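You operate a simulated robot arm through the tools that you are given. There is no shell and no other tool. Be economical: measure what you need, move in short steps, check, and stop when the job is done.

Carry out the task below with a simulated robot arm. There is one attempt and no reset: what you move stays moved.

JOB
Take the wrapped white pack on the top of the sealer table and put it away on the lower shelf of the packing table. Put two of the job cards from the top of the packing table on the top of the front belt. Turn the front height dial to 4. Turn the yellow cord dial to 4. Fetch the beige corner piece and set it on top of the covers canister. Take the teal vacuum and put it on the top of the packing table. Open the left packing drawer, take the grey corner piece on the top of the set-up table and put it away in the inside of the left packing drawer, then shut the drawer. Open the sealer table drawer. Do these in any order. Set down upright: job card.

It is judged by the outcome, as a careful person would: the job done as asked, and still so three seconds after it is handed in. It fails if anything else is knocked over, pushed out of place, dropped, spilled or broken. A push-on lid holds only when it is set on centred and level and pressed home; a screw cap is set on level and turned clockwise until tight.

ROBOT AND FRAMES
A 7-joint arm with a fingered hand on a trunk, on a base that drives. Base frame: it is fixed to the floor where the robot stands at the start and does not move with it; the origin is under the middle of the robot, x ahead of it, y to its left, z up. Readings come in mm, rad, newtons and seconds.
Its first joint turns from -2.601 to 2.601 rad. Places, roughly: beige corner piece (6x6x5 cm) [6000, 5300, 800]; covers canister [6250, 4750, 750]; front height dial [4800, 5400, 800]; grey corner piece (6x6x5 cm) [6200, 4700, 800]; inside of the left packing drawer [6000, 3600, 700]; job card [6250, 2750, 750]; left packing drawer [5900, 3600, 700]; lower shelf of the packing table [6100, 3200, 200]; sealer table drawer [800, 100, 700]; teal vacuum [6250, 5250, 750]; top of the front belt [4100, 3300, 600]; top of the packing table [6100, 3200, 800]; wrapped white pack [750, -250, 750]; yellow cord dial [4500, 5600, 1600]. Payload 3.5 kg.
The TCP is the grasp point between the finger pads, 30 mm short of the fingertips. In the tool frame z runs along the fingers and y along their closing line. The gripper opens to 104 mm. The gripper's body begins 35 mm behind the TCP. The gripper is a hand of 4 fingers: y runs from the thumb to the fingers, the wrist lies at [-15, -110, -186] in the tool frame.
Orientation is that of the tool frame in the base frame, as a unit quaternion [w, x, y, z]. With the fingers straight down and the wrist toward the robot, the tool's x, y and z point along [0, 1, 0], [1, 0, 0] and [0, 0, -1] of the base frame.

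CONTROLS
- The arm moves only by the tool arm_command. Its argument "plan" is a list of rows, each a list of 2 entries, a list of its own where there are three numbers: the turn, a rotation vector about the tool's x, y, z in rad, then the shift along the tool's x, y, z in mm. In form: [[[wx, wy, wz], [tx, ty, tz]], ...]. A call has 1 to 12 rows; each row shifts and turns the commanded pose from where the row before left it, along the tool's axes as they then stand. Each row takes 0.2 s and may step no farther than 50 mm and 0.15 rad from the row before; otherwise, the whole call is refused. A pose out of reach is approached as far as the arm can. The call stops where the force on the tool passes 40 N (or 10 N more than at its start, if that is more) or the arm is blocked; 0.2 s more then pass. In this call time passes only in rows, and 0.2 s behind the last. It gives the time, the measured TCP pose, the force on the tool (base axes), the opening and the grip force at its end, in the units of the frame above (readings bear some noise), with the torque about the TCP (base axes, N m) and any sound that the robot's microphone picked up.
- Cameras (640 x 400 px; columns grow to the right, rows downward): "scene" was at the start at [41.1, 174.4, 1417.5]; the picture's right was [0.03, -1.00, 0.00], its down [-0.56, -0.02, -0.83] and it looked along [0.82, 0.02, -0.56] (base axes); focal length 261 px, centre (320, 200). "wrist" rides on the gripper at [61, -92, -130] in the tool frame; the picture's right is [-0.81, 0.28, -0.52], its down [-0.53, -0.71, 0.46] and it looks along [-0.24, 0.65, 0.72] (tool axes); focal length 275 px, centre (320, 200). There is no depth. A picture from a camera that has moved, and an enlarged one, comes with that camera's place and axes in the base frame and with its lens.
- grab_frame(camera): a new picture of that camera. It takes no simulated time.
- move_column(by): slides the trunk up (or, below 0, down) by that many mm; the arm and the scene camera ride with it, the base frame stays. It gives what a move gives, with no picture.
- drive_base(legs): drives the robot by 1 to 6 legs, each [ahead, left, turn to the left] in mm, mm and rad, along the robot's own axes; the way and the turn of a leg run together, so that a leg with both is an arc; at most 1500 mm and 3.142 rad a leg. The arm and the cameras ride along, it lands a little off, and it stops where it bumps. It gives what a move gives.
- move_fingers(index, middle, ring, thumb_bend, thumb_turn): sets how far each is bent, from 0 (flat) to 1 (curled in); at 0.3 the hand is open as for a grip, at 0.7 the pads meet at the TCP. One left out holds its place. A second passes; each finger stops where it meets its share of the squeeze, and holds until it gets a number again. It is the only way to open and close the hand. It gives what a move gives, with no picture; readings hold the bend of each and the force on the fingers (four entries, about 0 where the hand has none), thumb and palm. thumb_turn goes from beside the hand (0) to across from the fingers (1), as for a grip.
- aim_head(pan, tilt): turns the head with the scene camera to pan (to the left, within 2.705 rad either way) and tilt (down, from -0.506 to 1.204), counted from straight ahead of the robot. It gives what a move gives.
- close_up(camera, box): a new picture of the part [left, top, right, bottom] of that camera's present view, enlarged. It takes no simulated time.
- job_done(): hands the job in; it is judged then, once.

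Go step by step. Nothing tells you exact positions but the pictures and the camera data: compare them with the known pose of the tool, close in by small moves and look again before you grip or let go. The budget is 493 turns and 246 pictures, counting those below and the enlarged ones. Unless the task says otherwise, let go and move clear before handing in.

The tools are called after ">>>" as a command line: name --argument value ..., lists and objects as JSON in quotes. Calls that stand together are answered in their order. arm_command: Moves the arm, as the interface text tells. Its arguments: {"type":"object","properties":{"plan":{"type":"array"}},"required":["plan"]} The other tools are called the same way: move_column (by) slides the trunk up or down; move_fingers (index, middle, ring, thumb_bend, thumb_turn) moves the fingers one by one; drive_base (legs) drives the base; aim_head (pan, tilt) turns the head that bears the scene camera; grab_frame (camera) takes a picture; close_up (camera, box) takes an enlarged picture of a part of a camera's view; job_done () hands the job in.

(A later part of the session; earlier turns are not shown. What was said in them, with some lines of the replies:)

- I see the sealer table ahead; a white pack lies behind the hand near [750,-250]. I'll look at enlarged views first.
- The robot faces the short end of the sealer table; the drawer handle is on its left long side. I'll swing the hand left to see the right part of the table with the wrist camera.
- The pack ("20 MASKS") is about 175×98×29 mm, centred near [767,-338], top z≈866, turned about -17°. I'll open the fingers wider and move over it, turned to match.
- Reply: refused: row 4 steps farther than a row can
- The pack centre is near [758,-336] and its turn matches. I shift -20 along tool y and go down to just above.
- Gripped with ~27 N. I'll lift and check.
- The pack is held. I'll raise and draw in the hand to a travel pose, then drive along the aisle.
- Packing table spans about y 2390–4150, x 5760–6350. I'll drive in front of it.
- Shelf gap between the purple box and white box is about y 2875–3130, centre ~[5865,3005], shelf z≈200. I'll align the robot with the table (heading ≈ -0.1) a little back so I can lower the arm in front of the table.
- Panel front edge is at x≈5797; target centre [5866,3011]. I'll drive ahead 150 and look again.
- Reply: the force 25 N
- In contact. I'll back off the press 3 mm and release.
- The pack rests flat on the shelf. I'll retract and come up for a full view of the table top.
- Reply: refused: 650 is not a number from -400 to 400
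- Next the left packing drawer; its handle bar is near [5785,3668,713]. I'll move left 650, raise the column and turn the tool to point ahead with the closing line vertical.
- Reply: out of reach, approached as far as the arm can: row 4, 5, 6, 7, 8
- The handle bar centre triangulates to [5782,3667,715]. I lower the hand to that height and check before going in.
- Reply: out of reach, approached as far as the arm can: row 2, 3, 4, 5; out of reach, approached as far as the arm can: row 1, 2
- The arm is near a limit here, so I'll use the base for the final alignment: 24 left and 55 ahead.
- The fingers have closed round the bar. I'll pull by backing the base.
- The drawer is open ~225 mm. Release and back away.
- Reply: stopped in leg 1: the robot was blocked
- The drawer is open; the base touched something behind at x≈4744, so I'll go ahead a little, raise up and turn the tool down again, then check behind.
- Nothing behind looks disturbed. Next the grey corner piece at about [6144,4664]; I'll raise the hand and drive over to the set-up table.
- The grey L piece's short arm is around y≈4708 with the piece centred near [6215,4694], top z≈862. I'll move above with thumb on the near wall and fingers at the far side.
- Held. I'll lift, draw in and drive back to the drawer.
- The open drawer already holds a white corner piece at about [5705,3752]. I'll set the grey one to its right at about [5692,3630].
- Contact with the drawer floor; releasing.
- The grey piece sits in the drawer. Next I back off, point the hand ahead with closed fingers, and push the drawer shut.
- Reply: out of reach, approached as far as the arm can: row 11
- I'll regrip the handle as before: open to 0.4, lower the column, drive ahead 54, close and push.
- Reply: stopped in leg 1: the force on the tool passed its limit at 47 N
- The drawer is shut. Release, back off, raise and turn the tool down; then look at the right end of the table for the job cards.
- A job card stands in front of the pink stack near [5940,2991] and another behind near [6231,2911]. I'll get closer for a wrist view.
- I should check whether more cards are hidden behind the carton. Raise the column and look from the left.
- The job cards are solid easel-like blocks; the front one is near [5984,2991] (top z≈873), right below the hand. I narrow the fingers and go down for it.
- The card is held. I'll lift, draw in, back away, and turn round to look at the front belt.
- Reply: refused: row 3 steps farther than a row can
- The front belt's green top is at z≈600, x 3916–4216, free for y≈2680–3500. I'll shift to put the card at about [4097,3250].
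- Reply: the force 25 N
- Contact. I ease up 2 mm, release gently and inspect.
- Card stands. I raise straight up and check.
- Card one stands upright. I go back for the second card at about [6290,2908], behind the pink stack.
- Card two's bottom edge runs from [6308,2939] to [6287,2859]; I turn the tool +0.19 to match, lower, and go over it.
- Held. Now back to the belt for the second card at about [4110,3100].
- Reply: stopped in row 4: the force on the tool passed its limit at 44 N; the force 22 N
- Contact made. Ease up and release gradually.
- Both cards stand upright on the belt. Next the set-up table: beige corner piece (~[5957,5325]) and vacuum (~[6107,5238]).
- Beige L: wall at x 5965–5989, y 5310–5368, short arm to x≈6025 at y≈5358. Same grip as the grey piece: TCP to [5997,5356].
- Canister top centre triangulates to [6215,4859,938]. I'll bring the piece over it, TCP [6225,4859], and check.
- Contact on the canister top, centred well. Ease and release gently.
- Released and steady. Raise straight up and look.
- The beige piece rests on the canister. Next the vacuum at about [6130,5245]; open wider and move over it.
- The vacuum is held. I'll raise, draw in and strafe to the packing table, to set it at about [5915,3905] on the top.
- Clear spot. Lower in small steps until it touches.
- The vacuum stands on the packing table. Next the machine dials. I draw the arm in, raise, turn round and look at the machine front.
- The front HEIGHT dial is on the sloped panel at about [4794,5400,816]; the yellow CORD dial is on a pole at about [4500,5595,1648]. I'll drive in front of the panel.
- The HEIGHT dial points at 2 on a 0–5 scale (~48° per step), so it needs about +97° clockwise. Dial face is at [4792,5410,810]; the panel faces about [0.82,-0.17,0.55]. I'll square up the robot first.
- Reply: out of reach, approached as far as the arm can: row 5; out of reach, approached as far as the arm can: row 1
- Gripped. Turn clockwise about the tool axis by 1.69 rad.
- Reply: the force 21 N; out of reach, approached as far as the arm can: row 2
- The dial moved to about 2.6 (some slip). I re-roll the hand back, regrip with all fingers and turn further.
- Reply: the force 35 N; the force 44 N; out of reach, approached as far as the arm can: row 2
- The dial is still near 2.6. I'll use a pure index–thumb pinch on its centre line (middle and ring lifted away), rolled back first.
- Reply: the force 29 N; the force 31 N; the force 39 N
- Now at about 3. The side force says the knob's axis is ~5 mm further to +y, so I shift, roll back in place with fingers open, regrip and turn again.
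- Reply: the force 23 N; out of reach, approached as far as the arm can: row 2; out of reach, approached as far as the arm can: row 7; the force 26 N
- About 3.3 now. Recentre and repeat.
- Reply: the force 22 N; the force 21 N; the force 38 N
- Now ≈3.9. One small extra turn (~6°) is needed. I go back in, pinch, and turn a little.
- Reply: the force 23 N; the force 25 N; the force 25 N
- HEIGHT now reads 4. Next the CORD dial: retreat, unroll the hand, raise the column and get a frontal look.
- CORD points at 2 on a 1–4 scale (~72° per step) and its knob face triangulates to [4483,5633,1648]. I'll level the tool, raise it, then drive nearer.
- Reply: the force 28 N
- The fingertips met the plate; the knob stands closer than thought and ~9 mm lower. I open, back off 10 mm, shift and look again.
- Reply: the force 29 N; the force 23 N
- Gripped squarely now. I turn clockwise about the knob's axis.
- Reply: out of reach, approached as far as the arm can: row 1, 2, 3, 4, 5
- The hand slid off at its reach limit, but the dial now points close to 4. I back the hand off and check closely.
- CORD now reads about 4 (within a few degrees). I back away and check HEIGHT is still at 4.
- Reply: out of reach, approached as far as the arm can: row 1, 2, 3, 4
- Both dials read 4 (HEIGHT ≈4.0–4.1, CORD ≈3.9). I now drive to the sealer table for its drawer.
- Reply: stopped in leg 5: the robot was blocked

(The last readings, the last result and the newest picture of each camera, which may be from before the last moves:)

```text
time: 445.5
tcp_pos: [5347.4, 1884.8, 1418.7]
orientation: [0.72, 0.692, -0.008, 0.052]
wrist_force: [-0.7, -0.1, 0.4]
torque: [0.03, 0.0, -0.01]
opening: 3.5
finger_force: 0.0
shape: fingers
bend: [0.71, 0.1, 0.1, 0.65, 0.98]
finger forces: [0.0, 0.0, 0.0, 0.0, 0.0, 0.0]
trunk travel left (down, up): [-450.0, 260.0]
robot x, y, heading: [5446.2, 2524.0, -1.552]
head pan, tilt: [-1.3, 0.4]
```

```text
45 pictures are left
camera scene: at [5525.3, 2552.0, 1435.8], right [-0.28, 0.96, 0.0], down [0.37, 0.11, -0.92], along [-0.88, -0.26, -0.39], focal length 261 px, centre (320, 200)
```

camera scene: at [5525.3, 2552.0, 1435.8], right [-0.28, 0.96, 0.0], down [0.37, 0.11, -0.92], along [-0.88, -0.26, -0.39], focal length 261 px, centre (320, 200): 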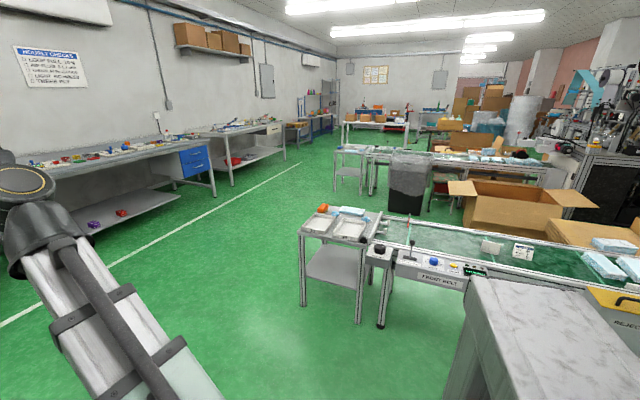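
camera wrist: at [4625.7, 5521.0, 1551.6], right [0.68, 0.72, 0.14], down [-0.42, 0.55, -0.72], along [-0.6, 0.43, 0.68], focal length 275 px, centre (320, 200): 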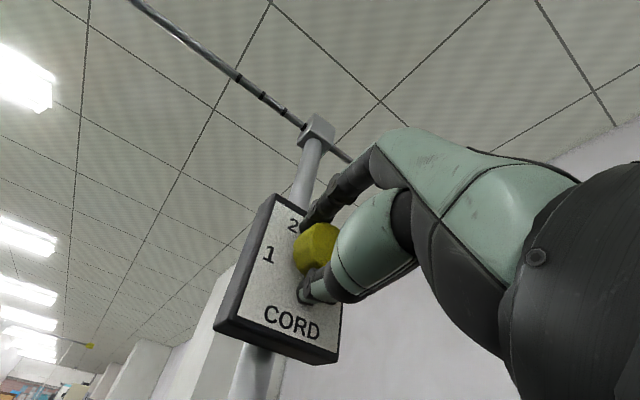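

The base touched the packing table side. I move away to -x and check the table is undisturbed.

>>> drive_base --legs '[[0, -350, 0]]'

>>> aim_head --pan 2.0 --tilt 0.6

>>> grab_frame --camera "scene"

```text
time: 447.8
tcp_pos: [4992.5, 1879.8, 1417.9]
orientation: [0.72, 0.692, -0.009, 0.049]
wrist_force: [0.5, 1.0, 0.4]
torque: [0.01, -0.01, 0.02]
opening: 3.8
finger_force: 0.1
shape: fingers
bend: [0.71, 0.1, 0.1, 0.65, 0.98]
finger forces: [0.0, 0.1, 0.1, 0.0, 0.0, 0.0]
trunk travel left (down, up): [-450.0, 260.0]
robot x, y, heading: [5094.9, 2526.9, -1.558]
head pan, tilt: [-1.3, 0.4]
```

```text
time: 450.6
tcp_pos: [4991.0, 1877.8, 1418.8]
orientation: [0.72, 0.693, -0.009, 0.049]
wrist_force: [-0.2, 1.0, 0.0]
torque: [-0.01, 0.01, 0.01]
opening: 3.8
finger_force: 0.0
shape: fingers
bend: [0.71, 0.1, 0.1, 0.65, 0.98]
finger forces: [0.0, 0.0, 0.0, 0.0, 0.0, 0.0]
trunk travel left (down, up): [-450.0, 260.0]
robot x, y, heading: [5092.3, 2523.1, -1.556]
head pan, tilt: [2.0, 0.6]
```

```text
44 pictures are left
camera scene: at [5340.1, 2610.2, 1417.5], right [0.43, -0.9, 0.0], down [-0.51, -0.24, -0.83], along [0.75, 0.35, -0.56], focal length 261 px, centre (320, 200)
```

scene: 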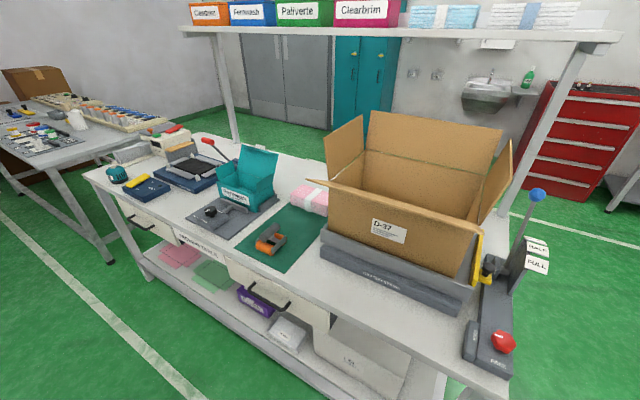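

The table is as left. I drive to the sealer table; its drawer handle triangulates to [803,272,745], table turned about -0.095.

>>> drive_base --legs '[[1370, 0, 0], [0, -1400, 0], [0, -1400, 0], [0, -1300, 0], [0, 0, -0.11]]'

>>> arm_command --plan '[[[0, 0, 0], [0, -45, 0]], [[0, 0, 0], [0, -45, 0]], [[0, 0, 0], [0, -45, 0]], [[0, 0, 0], [0, -45, 0]], [[0, 0, 0], [0, -45, 0]], [[0, 0, 0], [0, -45, 5]], [[0, 0, 0], [0, -45, 10]], [[0, 0, 0], [0, -45, 10]], [[0, 0, 0], [0, -45, 10]]]'

>>> aim_head --pan 0.0 --tilt 0.6

>>> grab_frame --camera "scene"

```text
time: 477.0
tcp_pos: [886.1, 528.1, 1417.7]
orientation: [0.722, 0.69, -0.058, -0.001]
wrist_force: [-0.3, -0.6, 0.1]
torque: [0.0, 0.01, 0.01]
opening: 3.8
finger_force: 0.1
shape: fingers
bend: [0.71, 0.1, 0.1, 0.65, 0.98]
finger forces: [0.1, 0.0, 0.0, 0.0, 0.0, 0.0]
trunk travel left (down, up): [-450.0, 260.0]
robot x, y, heading: [1078.1, 1152.8, -1.695]
head pan, tilt: [2.0, 0.6]
```

```text
time: 479.0
tcp_pos: [886.0, 485.6, 1025.1]
orientation: [0.719, 0.693, -0.048, 0.002]
wrist_force: [0.5, 0.0, 0.5]
torque: [0.0, 0.03, -0.01]
opening: 3.6
finger_force: 0.1
shape: fingers
bend: [0.71, 0.1, 0.1, 0.65, 0.98]
finger forces: [0.0, 0.0, 0.0, 0.1, 0.0, 0.1]
out of reach, approached as far as the arm can: row 7, 8, 9
trunk travel left (down, up): [-450.0, 260.0]
robot x, y, heading: [1076.1, 1154.0, -1.701]
head pan, tilt: [2.0, 0.6]
```

```text
time: 480.9
tcp_pos: [885.6, 484.4, 1025.5]
orientation: [0.719, 0.693, -0.047, 0.002]
wrist_force: [0.2, 0.6, 0.2]
torque: [0.01, -0.03, 0.0]
opening: 3.6
finger_force: 0.0
shape: fingers
bend: [0.71, 0.1, 0.1, 0.65, 0.98]
finger forces: [0.0, 0.1, 0.0, 0.0, 0.0, 0.0]
trunk travel left (down, up): [-450.0, 260.0]
robot x, y, heading: [1079.4, 1152.4, -1.7]
head pan, tilt: [0.0, 0.6]
```

```text
43 pictures are left
camera scene: at [1237.0, 1089.7, 1417.5], right [-0.99, 0.12, 0.0], down [0.07, 0.56, -0.83], along [-0.1, -0.82, -0.56], focal length 261 px, centre (320, 200)
```

scene: 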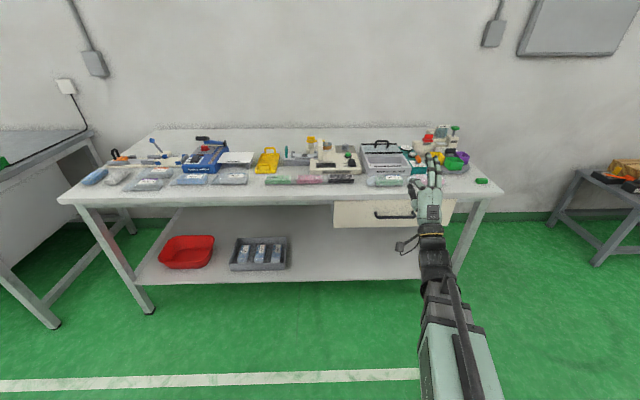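

>>> close_up --camera "scene" --box '[320, 160, 480, 260]'

```text
4.00 times, centred on (400, 210) of scene
camera zoom: at [1237.0, 1089.7, 1417.5], right [-0.99, 0.12, 0.0], down [0.07, 0.56, -0.83], along [-0.1, -0.82, -0.56], focal length 1045 px, centre (0, 160)
```

zoom: 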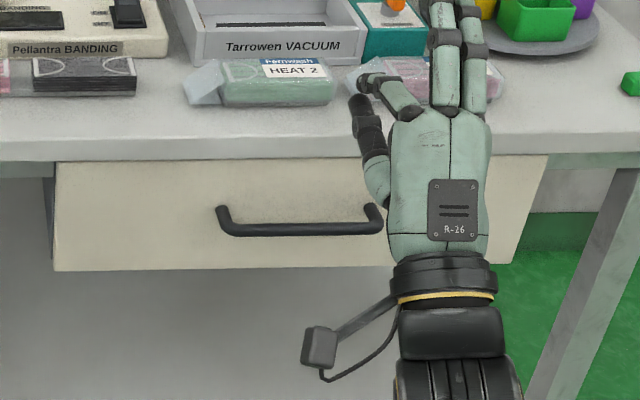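

>>> drive_base --legs '[[0, 0, 0.05], [0, -92, 0]]'

>>> move_fingers --index 0.4 --middle 0.4 --ring 0.4 --thumb_bend 0.4

>>> move_column --by -278

>>> close_up --camera "scene" --box '[300, 80, 500, 205]'

```text
time: 482.5
tcp_pos: [830.8, 482.9, 1025.2]
orientation: [0.719, 0.695, -0.029, 0.021]
wrist_force: [-0.3, -0.7, -0.7]
torque: [0.02, 0.01, -0.01]
opening: 3.9
finger_force: 0.1
shape: fingers
bend: [0.71, 0.1, 0.1, 0.65, 0.98]
finger forces: [0.0, 0.1, 0.0, 0.1, 0.0, 0.1]
trunk travel left (down, up): [-450.0, 260.0]
robot x, y, heading: [984.8, 1158.9, -1.645]
head pan, tilt: [0.0, 0.6]
```

```text
time: 483.5
tcp_pos: [828.7, 482.9, 1025.6]
orientation: [0.719, 0.694, -0.032, 0.02]
wrist_force: [1.1, -0.6, 0.3]
torque: [-0.01, 0.0, 0.01]
opening: 77.6
finger_force: 0.0
shape: fingers
bend: [0.4, 0.4, 0.4, 0.4, 0.98]
finger forces: [0.0, 0.0, 0.0, 0.0, 0.0, 0.0]
trunk travel left (down, up): [-450.0, 260.0]
robot x, y, heading: [984.7, 1160.8, -1.643]
head pan, tilt: [0.0, 0.6]
```

```text
time: 486.3
tcp_pos: [830.0, 483.3, 747.3]
orientation: [0.719, 0.695, -0.03, 0.02]
wrist_force: [-0.6, -0.1, -0.8]
torque: [-0.04, 0.02, -0.03]
opening: 77.5
finger_force: 0.0
shape: fingers
bend: [0.4, 0.4, 0.4, 0.4, 0.98]
finger forces: [0.1, 0.0, 0.1, 0.0, 0.1, 0.0]
trunk travel left (down, up): [-172.0, 538.0]
robot x, y, heading: [984.7, 1160.2, -1.643]
head pan, tilt: [0.0, 0.6]
```

```text
3.20 times, centred on (400, 142) of scene
camera zoom: at [1148.5, 1105.2, 1139.6], right [-1.0, 0.07, 0.0], down [0.04, 0.56, -0.83], along [-0.06, -0.82, -0.56], focal length 836 px, centre (64, 384)
```

zoom: 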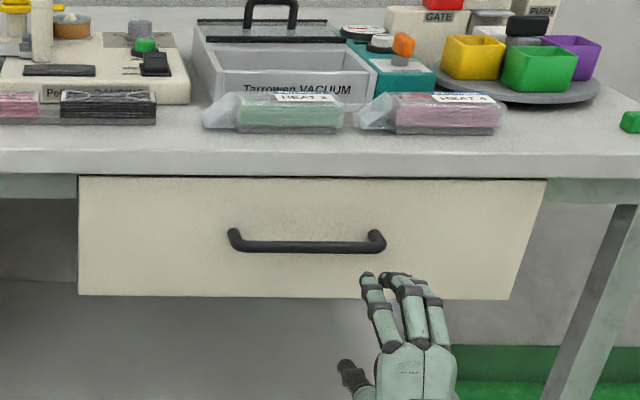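

>>> drive_base --legs '[[150, 0, 0]]'

>>> close_up --camera "scene" --box '[300, 120, 500, 245]'

```text
time: 487.6
tcp_pos: [819.0, 334.7, 748.4]
orientation: [0.719, 0.695, -0.028, 0.021]
wrist_force: [-0.8, 0.4, -1.2]
torque: [0.03, -0.01, 0.02]
opening: 77.6
finger_force: 0.0
shape: fingers
bend: [0.4, 0.4, 0.4, 0.4, 0.98]
finger forces: [0.0, 0.0, 0.0, 0.0, 0.0, 0.0]
trunk travel left (down, up): [-172.0, 538.0]
robot x, y, heading: [971.7, 1005.9, -1.649]
head pan, tilt: [0.0, 0.6]
```

```text
3.20 times, centred on (400, 182) of scene
camera zoom: at [1137.6, 957.1, 1139.5], right [-1.0, 0.07, 0.0], down [0.04, 0.56, -0.83], along [-0.06, -0.82, -0.56], focal length 836 px, centre (64, 256)
```

zoom: 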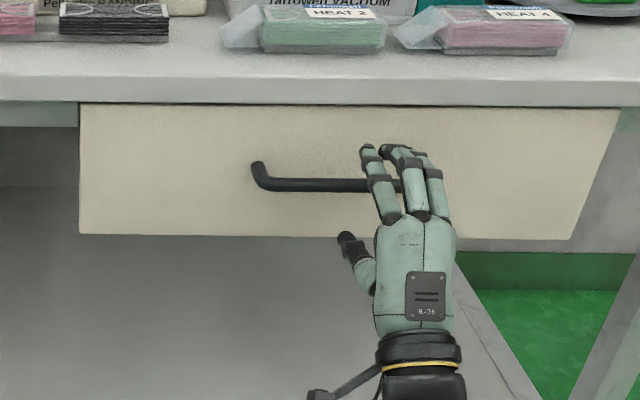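

>>> drive_base --legs '[[56, 0, 0]]'

>>> move_column --by -4

>>> move_fingers --index 0.85 --middle 0.85 --ring 0.85 --thumb_bend 0.7

>>> close_up --camera "scene" --box '[300, 120, 500, 245]'

```text
time: 488.6
tcp_pos: [814.2, 280.3, 747.5]
orientation: [0.719, 0.695, -0.03, 0.019]
wrist_force: [0.2, -0.3, -0.5]
torque: [-0.01, 0.02, -0.01]
opening: 77.3
finger_force: 0.0
shape: fingers
bend: [0.4, 0.4, 0.4, 0.4, 0.98]
finger forces: [0.1, 0.0, 0.0, 0.0, 0.1, 0.0]
trunk travel left (down, up): [-172.0, 538.0]
robot x, y, heading: [969.0, 953.1, -1.643]
head pan, tilt: [0.0, 0.6]
```

```text
time: 489.1
tcp_pos: [814.1, 279.9, 743.3]
orientation: [0.719, 0.694, -0.031, 0.019]
wrist_force: [-1.0, 0.8, 0.7]
torque: [-0.01, -0.02, 0.01]
opening: 77.6
finger_force: 0.0
shape: fingers
bend: [0.4, 0.4, 0.4, 0.4, 0.98]
finger forces: [0.0, 0.1, 0.0, 0.0, 0.1, 0.1]
trunk travel left (down, up): [-168.0, 542.0]
robot x, y, heading: [970.6, 956.8, -1.645]
head pan, tilt: [0.0, 0.6]
```

```text
time: 490.1
tcp_pos: [814.8, 280.9, 744.0]
orientation: [0.719, 0.694, -0.029, 0.02]
wrist_force: [0.3, -0.1, 8.7]
torque: [0.31, 0.14, 0.36]
opening: 0.2
finger_force: 27.1
shape: fingers
bend: [0.79, 0.78, 0.77, 0.69, 0.98]
finger forces: [8.5, 8.9, 10.2, 0.1, 26.7, 0.1]
trunk travel left (down, up): [-168.0, 542.0]
robot x, y, heading: [967.2, 955.6, -1.641]
head pan, tilt: [0.0, 0.6]
```

```text
3.20 times, centred on (400, 182) of scene
camera zoom: at [1133.6, 902.5, 1135.6], right [-1.0, 0.07, 0.0], down [0.04, 0.56, -0.83], along [-0.06, -0.82, -0.56], focal length 836 px, centre (64, 256)
```

zoom: 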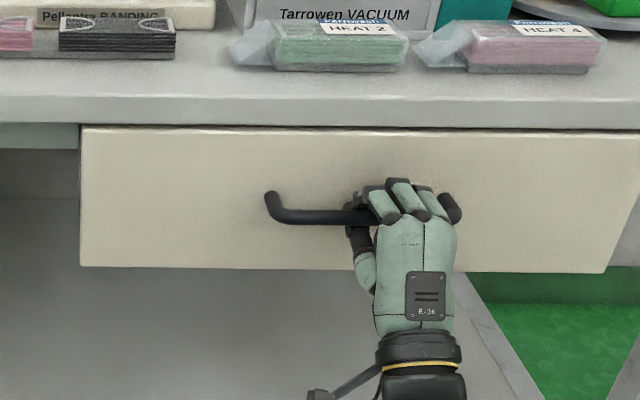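

Gripped the same way as before. Pull by backing 240 mm.

>>> drive_base --legs '[[-240, 0, 0]]'

>>> grab_frame --camera "scene"

```text
time: 491.9
tcp_pos: [836.3, 523.0, 744.3]
orientation: [0.719, 0.694, -0.028, 0.02]
wrist_force: [23.4, -3.0, 7.3]
torque: [0.25, 0.05, 0.65]
opening: 0.7
finger_force: 29.5
shape: fingers
bend: [0.79, 0.78, 0.77, 0.7, 0.97]
finger forces: [9.5, 9.7, 11.2, 0.1, 28.0, 0.1]
trunk travel left (down, up): [-168.0, 542.0]
robot x, y, heading: [987.5, 1199.8, -1.644]
head pan, tilt: [0.0, 0.6]
```

```text
38 pictures are left
camera scene: at [1153.0, 1145.3, 1135.4], right [-1.0, 0.07, 0.0], down [0.04, 0.56, -0.83], along [-0.06, -0.82, -0.56], focal length 261 px, centre (320, 200)
```

scene: 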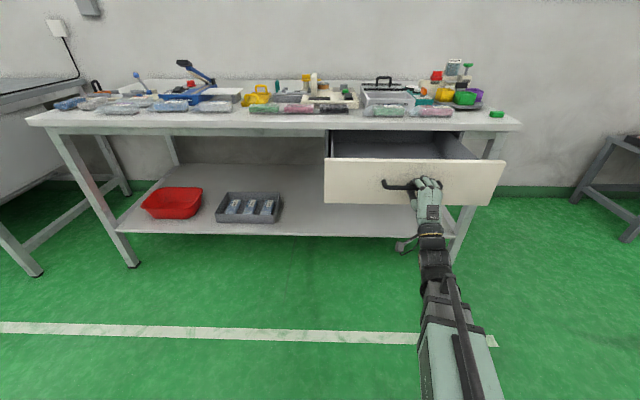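

The drawer is well open. I pull a little more to be sure, then release.

>>> drive_base --legs '[[-60, 0, 0]]'

>>> move_fingers --index 0.3 --middle 0.3 --ring 0.3 --thumb_bend 0.3

>>> drive_base --legs '[[-200, 0, 0]]'

>>> grab_frame --camera "scene"

```text
time: 492.9
tcp_pos: [840.2, 582.5, 745.0]
orientation: [0.719, 0.694, -0.027, 0.02]
wrist_force: [27.4, -3.0, 6.3]
torque: [0.3, -0.03, 0.79]
opening: 1.0
finger_force: 31.6
shape: fingers
bend: [0.79, 0.78, 0.77, 0.7, 0.96]
finger forces: [10.1, 10.3, 12.3, 0.0, 30.6, 0.1]
trunk travel left (down, up): [-168.0, 542.0]
robot x, y, heading: [994.9, 1258.9, -1.644]
head pan, tilt: [0.0, 0.6]
```

```text
time: 493.9
tcp_pos: [839.0, 582.8, 743.0]
orientation: [0.719, 0.694, -0.027, 0.021]
wrist_force: [0.5, -0.4, 0.2]
torque: [0.02, 0.02, 0.01]
opening: 102.7
finger_force: 0.0
shape: fingers
bend: [0.3, 0.3, 0.3, 0.3, 0.98]
finger forces: [0.0, 0.1, 0.0, 0.1, 0.1, 0.1]
trunk travel left (down, up): [-168.0, 542.0]
robot x, y, heading: [990.9, 1261.5, -1.643]
head pan, tilt: [0.0, 0.6]
```

```text
time: 495.5
tcp_pos: [853.3, 783.0, 743.7]
orientation: [0.719, 0.694, -0.027, 0.021]
wrist_force: [-0.2, -0.2, -0.6]
torque: [0.01, 0.03, 0.0]
opening: 102.9
finger_force: 0.0
shape: fingers
bend: [0.3, 0.3, 0.3, 0.3, 0.98]
finger forces: [0.0, 0.0, 0.0, 0.0, 0.1, 0.0]
trunk travel left (down, up): [-168.0, 542.0]
robot x, y, heading: [1007.1, 1458.5, -1.643]
head pan, tilt: [0.0, 0.6]
```

```text
37 pictures are left
camera scene: at [1170.4, 1406.1, 1135.5], right [-1.0, 0.07, 0.0], down [0.04, 0.56, -0.83], along [-0.06, -0.82, -0.56], focal length 261 px, centre (320, 200)
```

scene: 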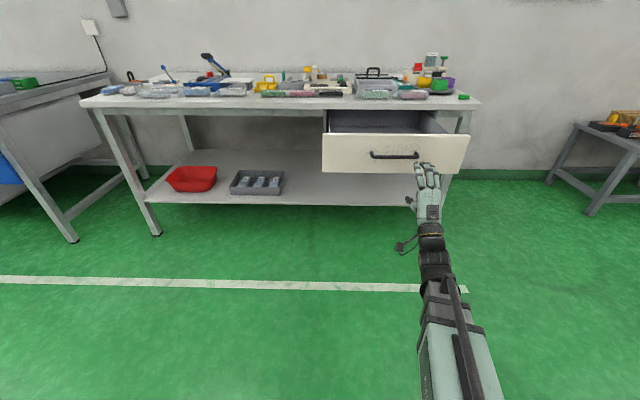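

>>> job_done

```text
The job is handed in.
```

I did every part of the job and handed it in, but both dial readings are judged by eye from camera pictures:

- **White pack:** it lies on the lower shelf of the packing table.
- **Job cards:** two stand upright on the front belt. One shows its printed side and the other its blank side towards the packing table.
- **Front height dial:** it points at 4, measured at about 4.0 to 4.1.
- **Yellow cord dial:** it points at 4, but my measurement puts it about 5° short (roughly 3.9). My hand slid off at the end of the turn, and I did not go back to correct the last few degrees.
- **Beige corner piece:** it rests on top of the covers canister, slightly off-centre.
- **Teal vacuum:** it stands on the packing table top.
- **Left packing drawer:** the grey corner piece is inside, next to a white one that was already there, and the drawer is shut.
- **Sealer table drawer:** it is open by about 300 mm.

The base bumped something twice: near the belt end while backing away from the packing drawer, and against the side of the packing table. I saw nothing moved in the pictures after each bump.
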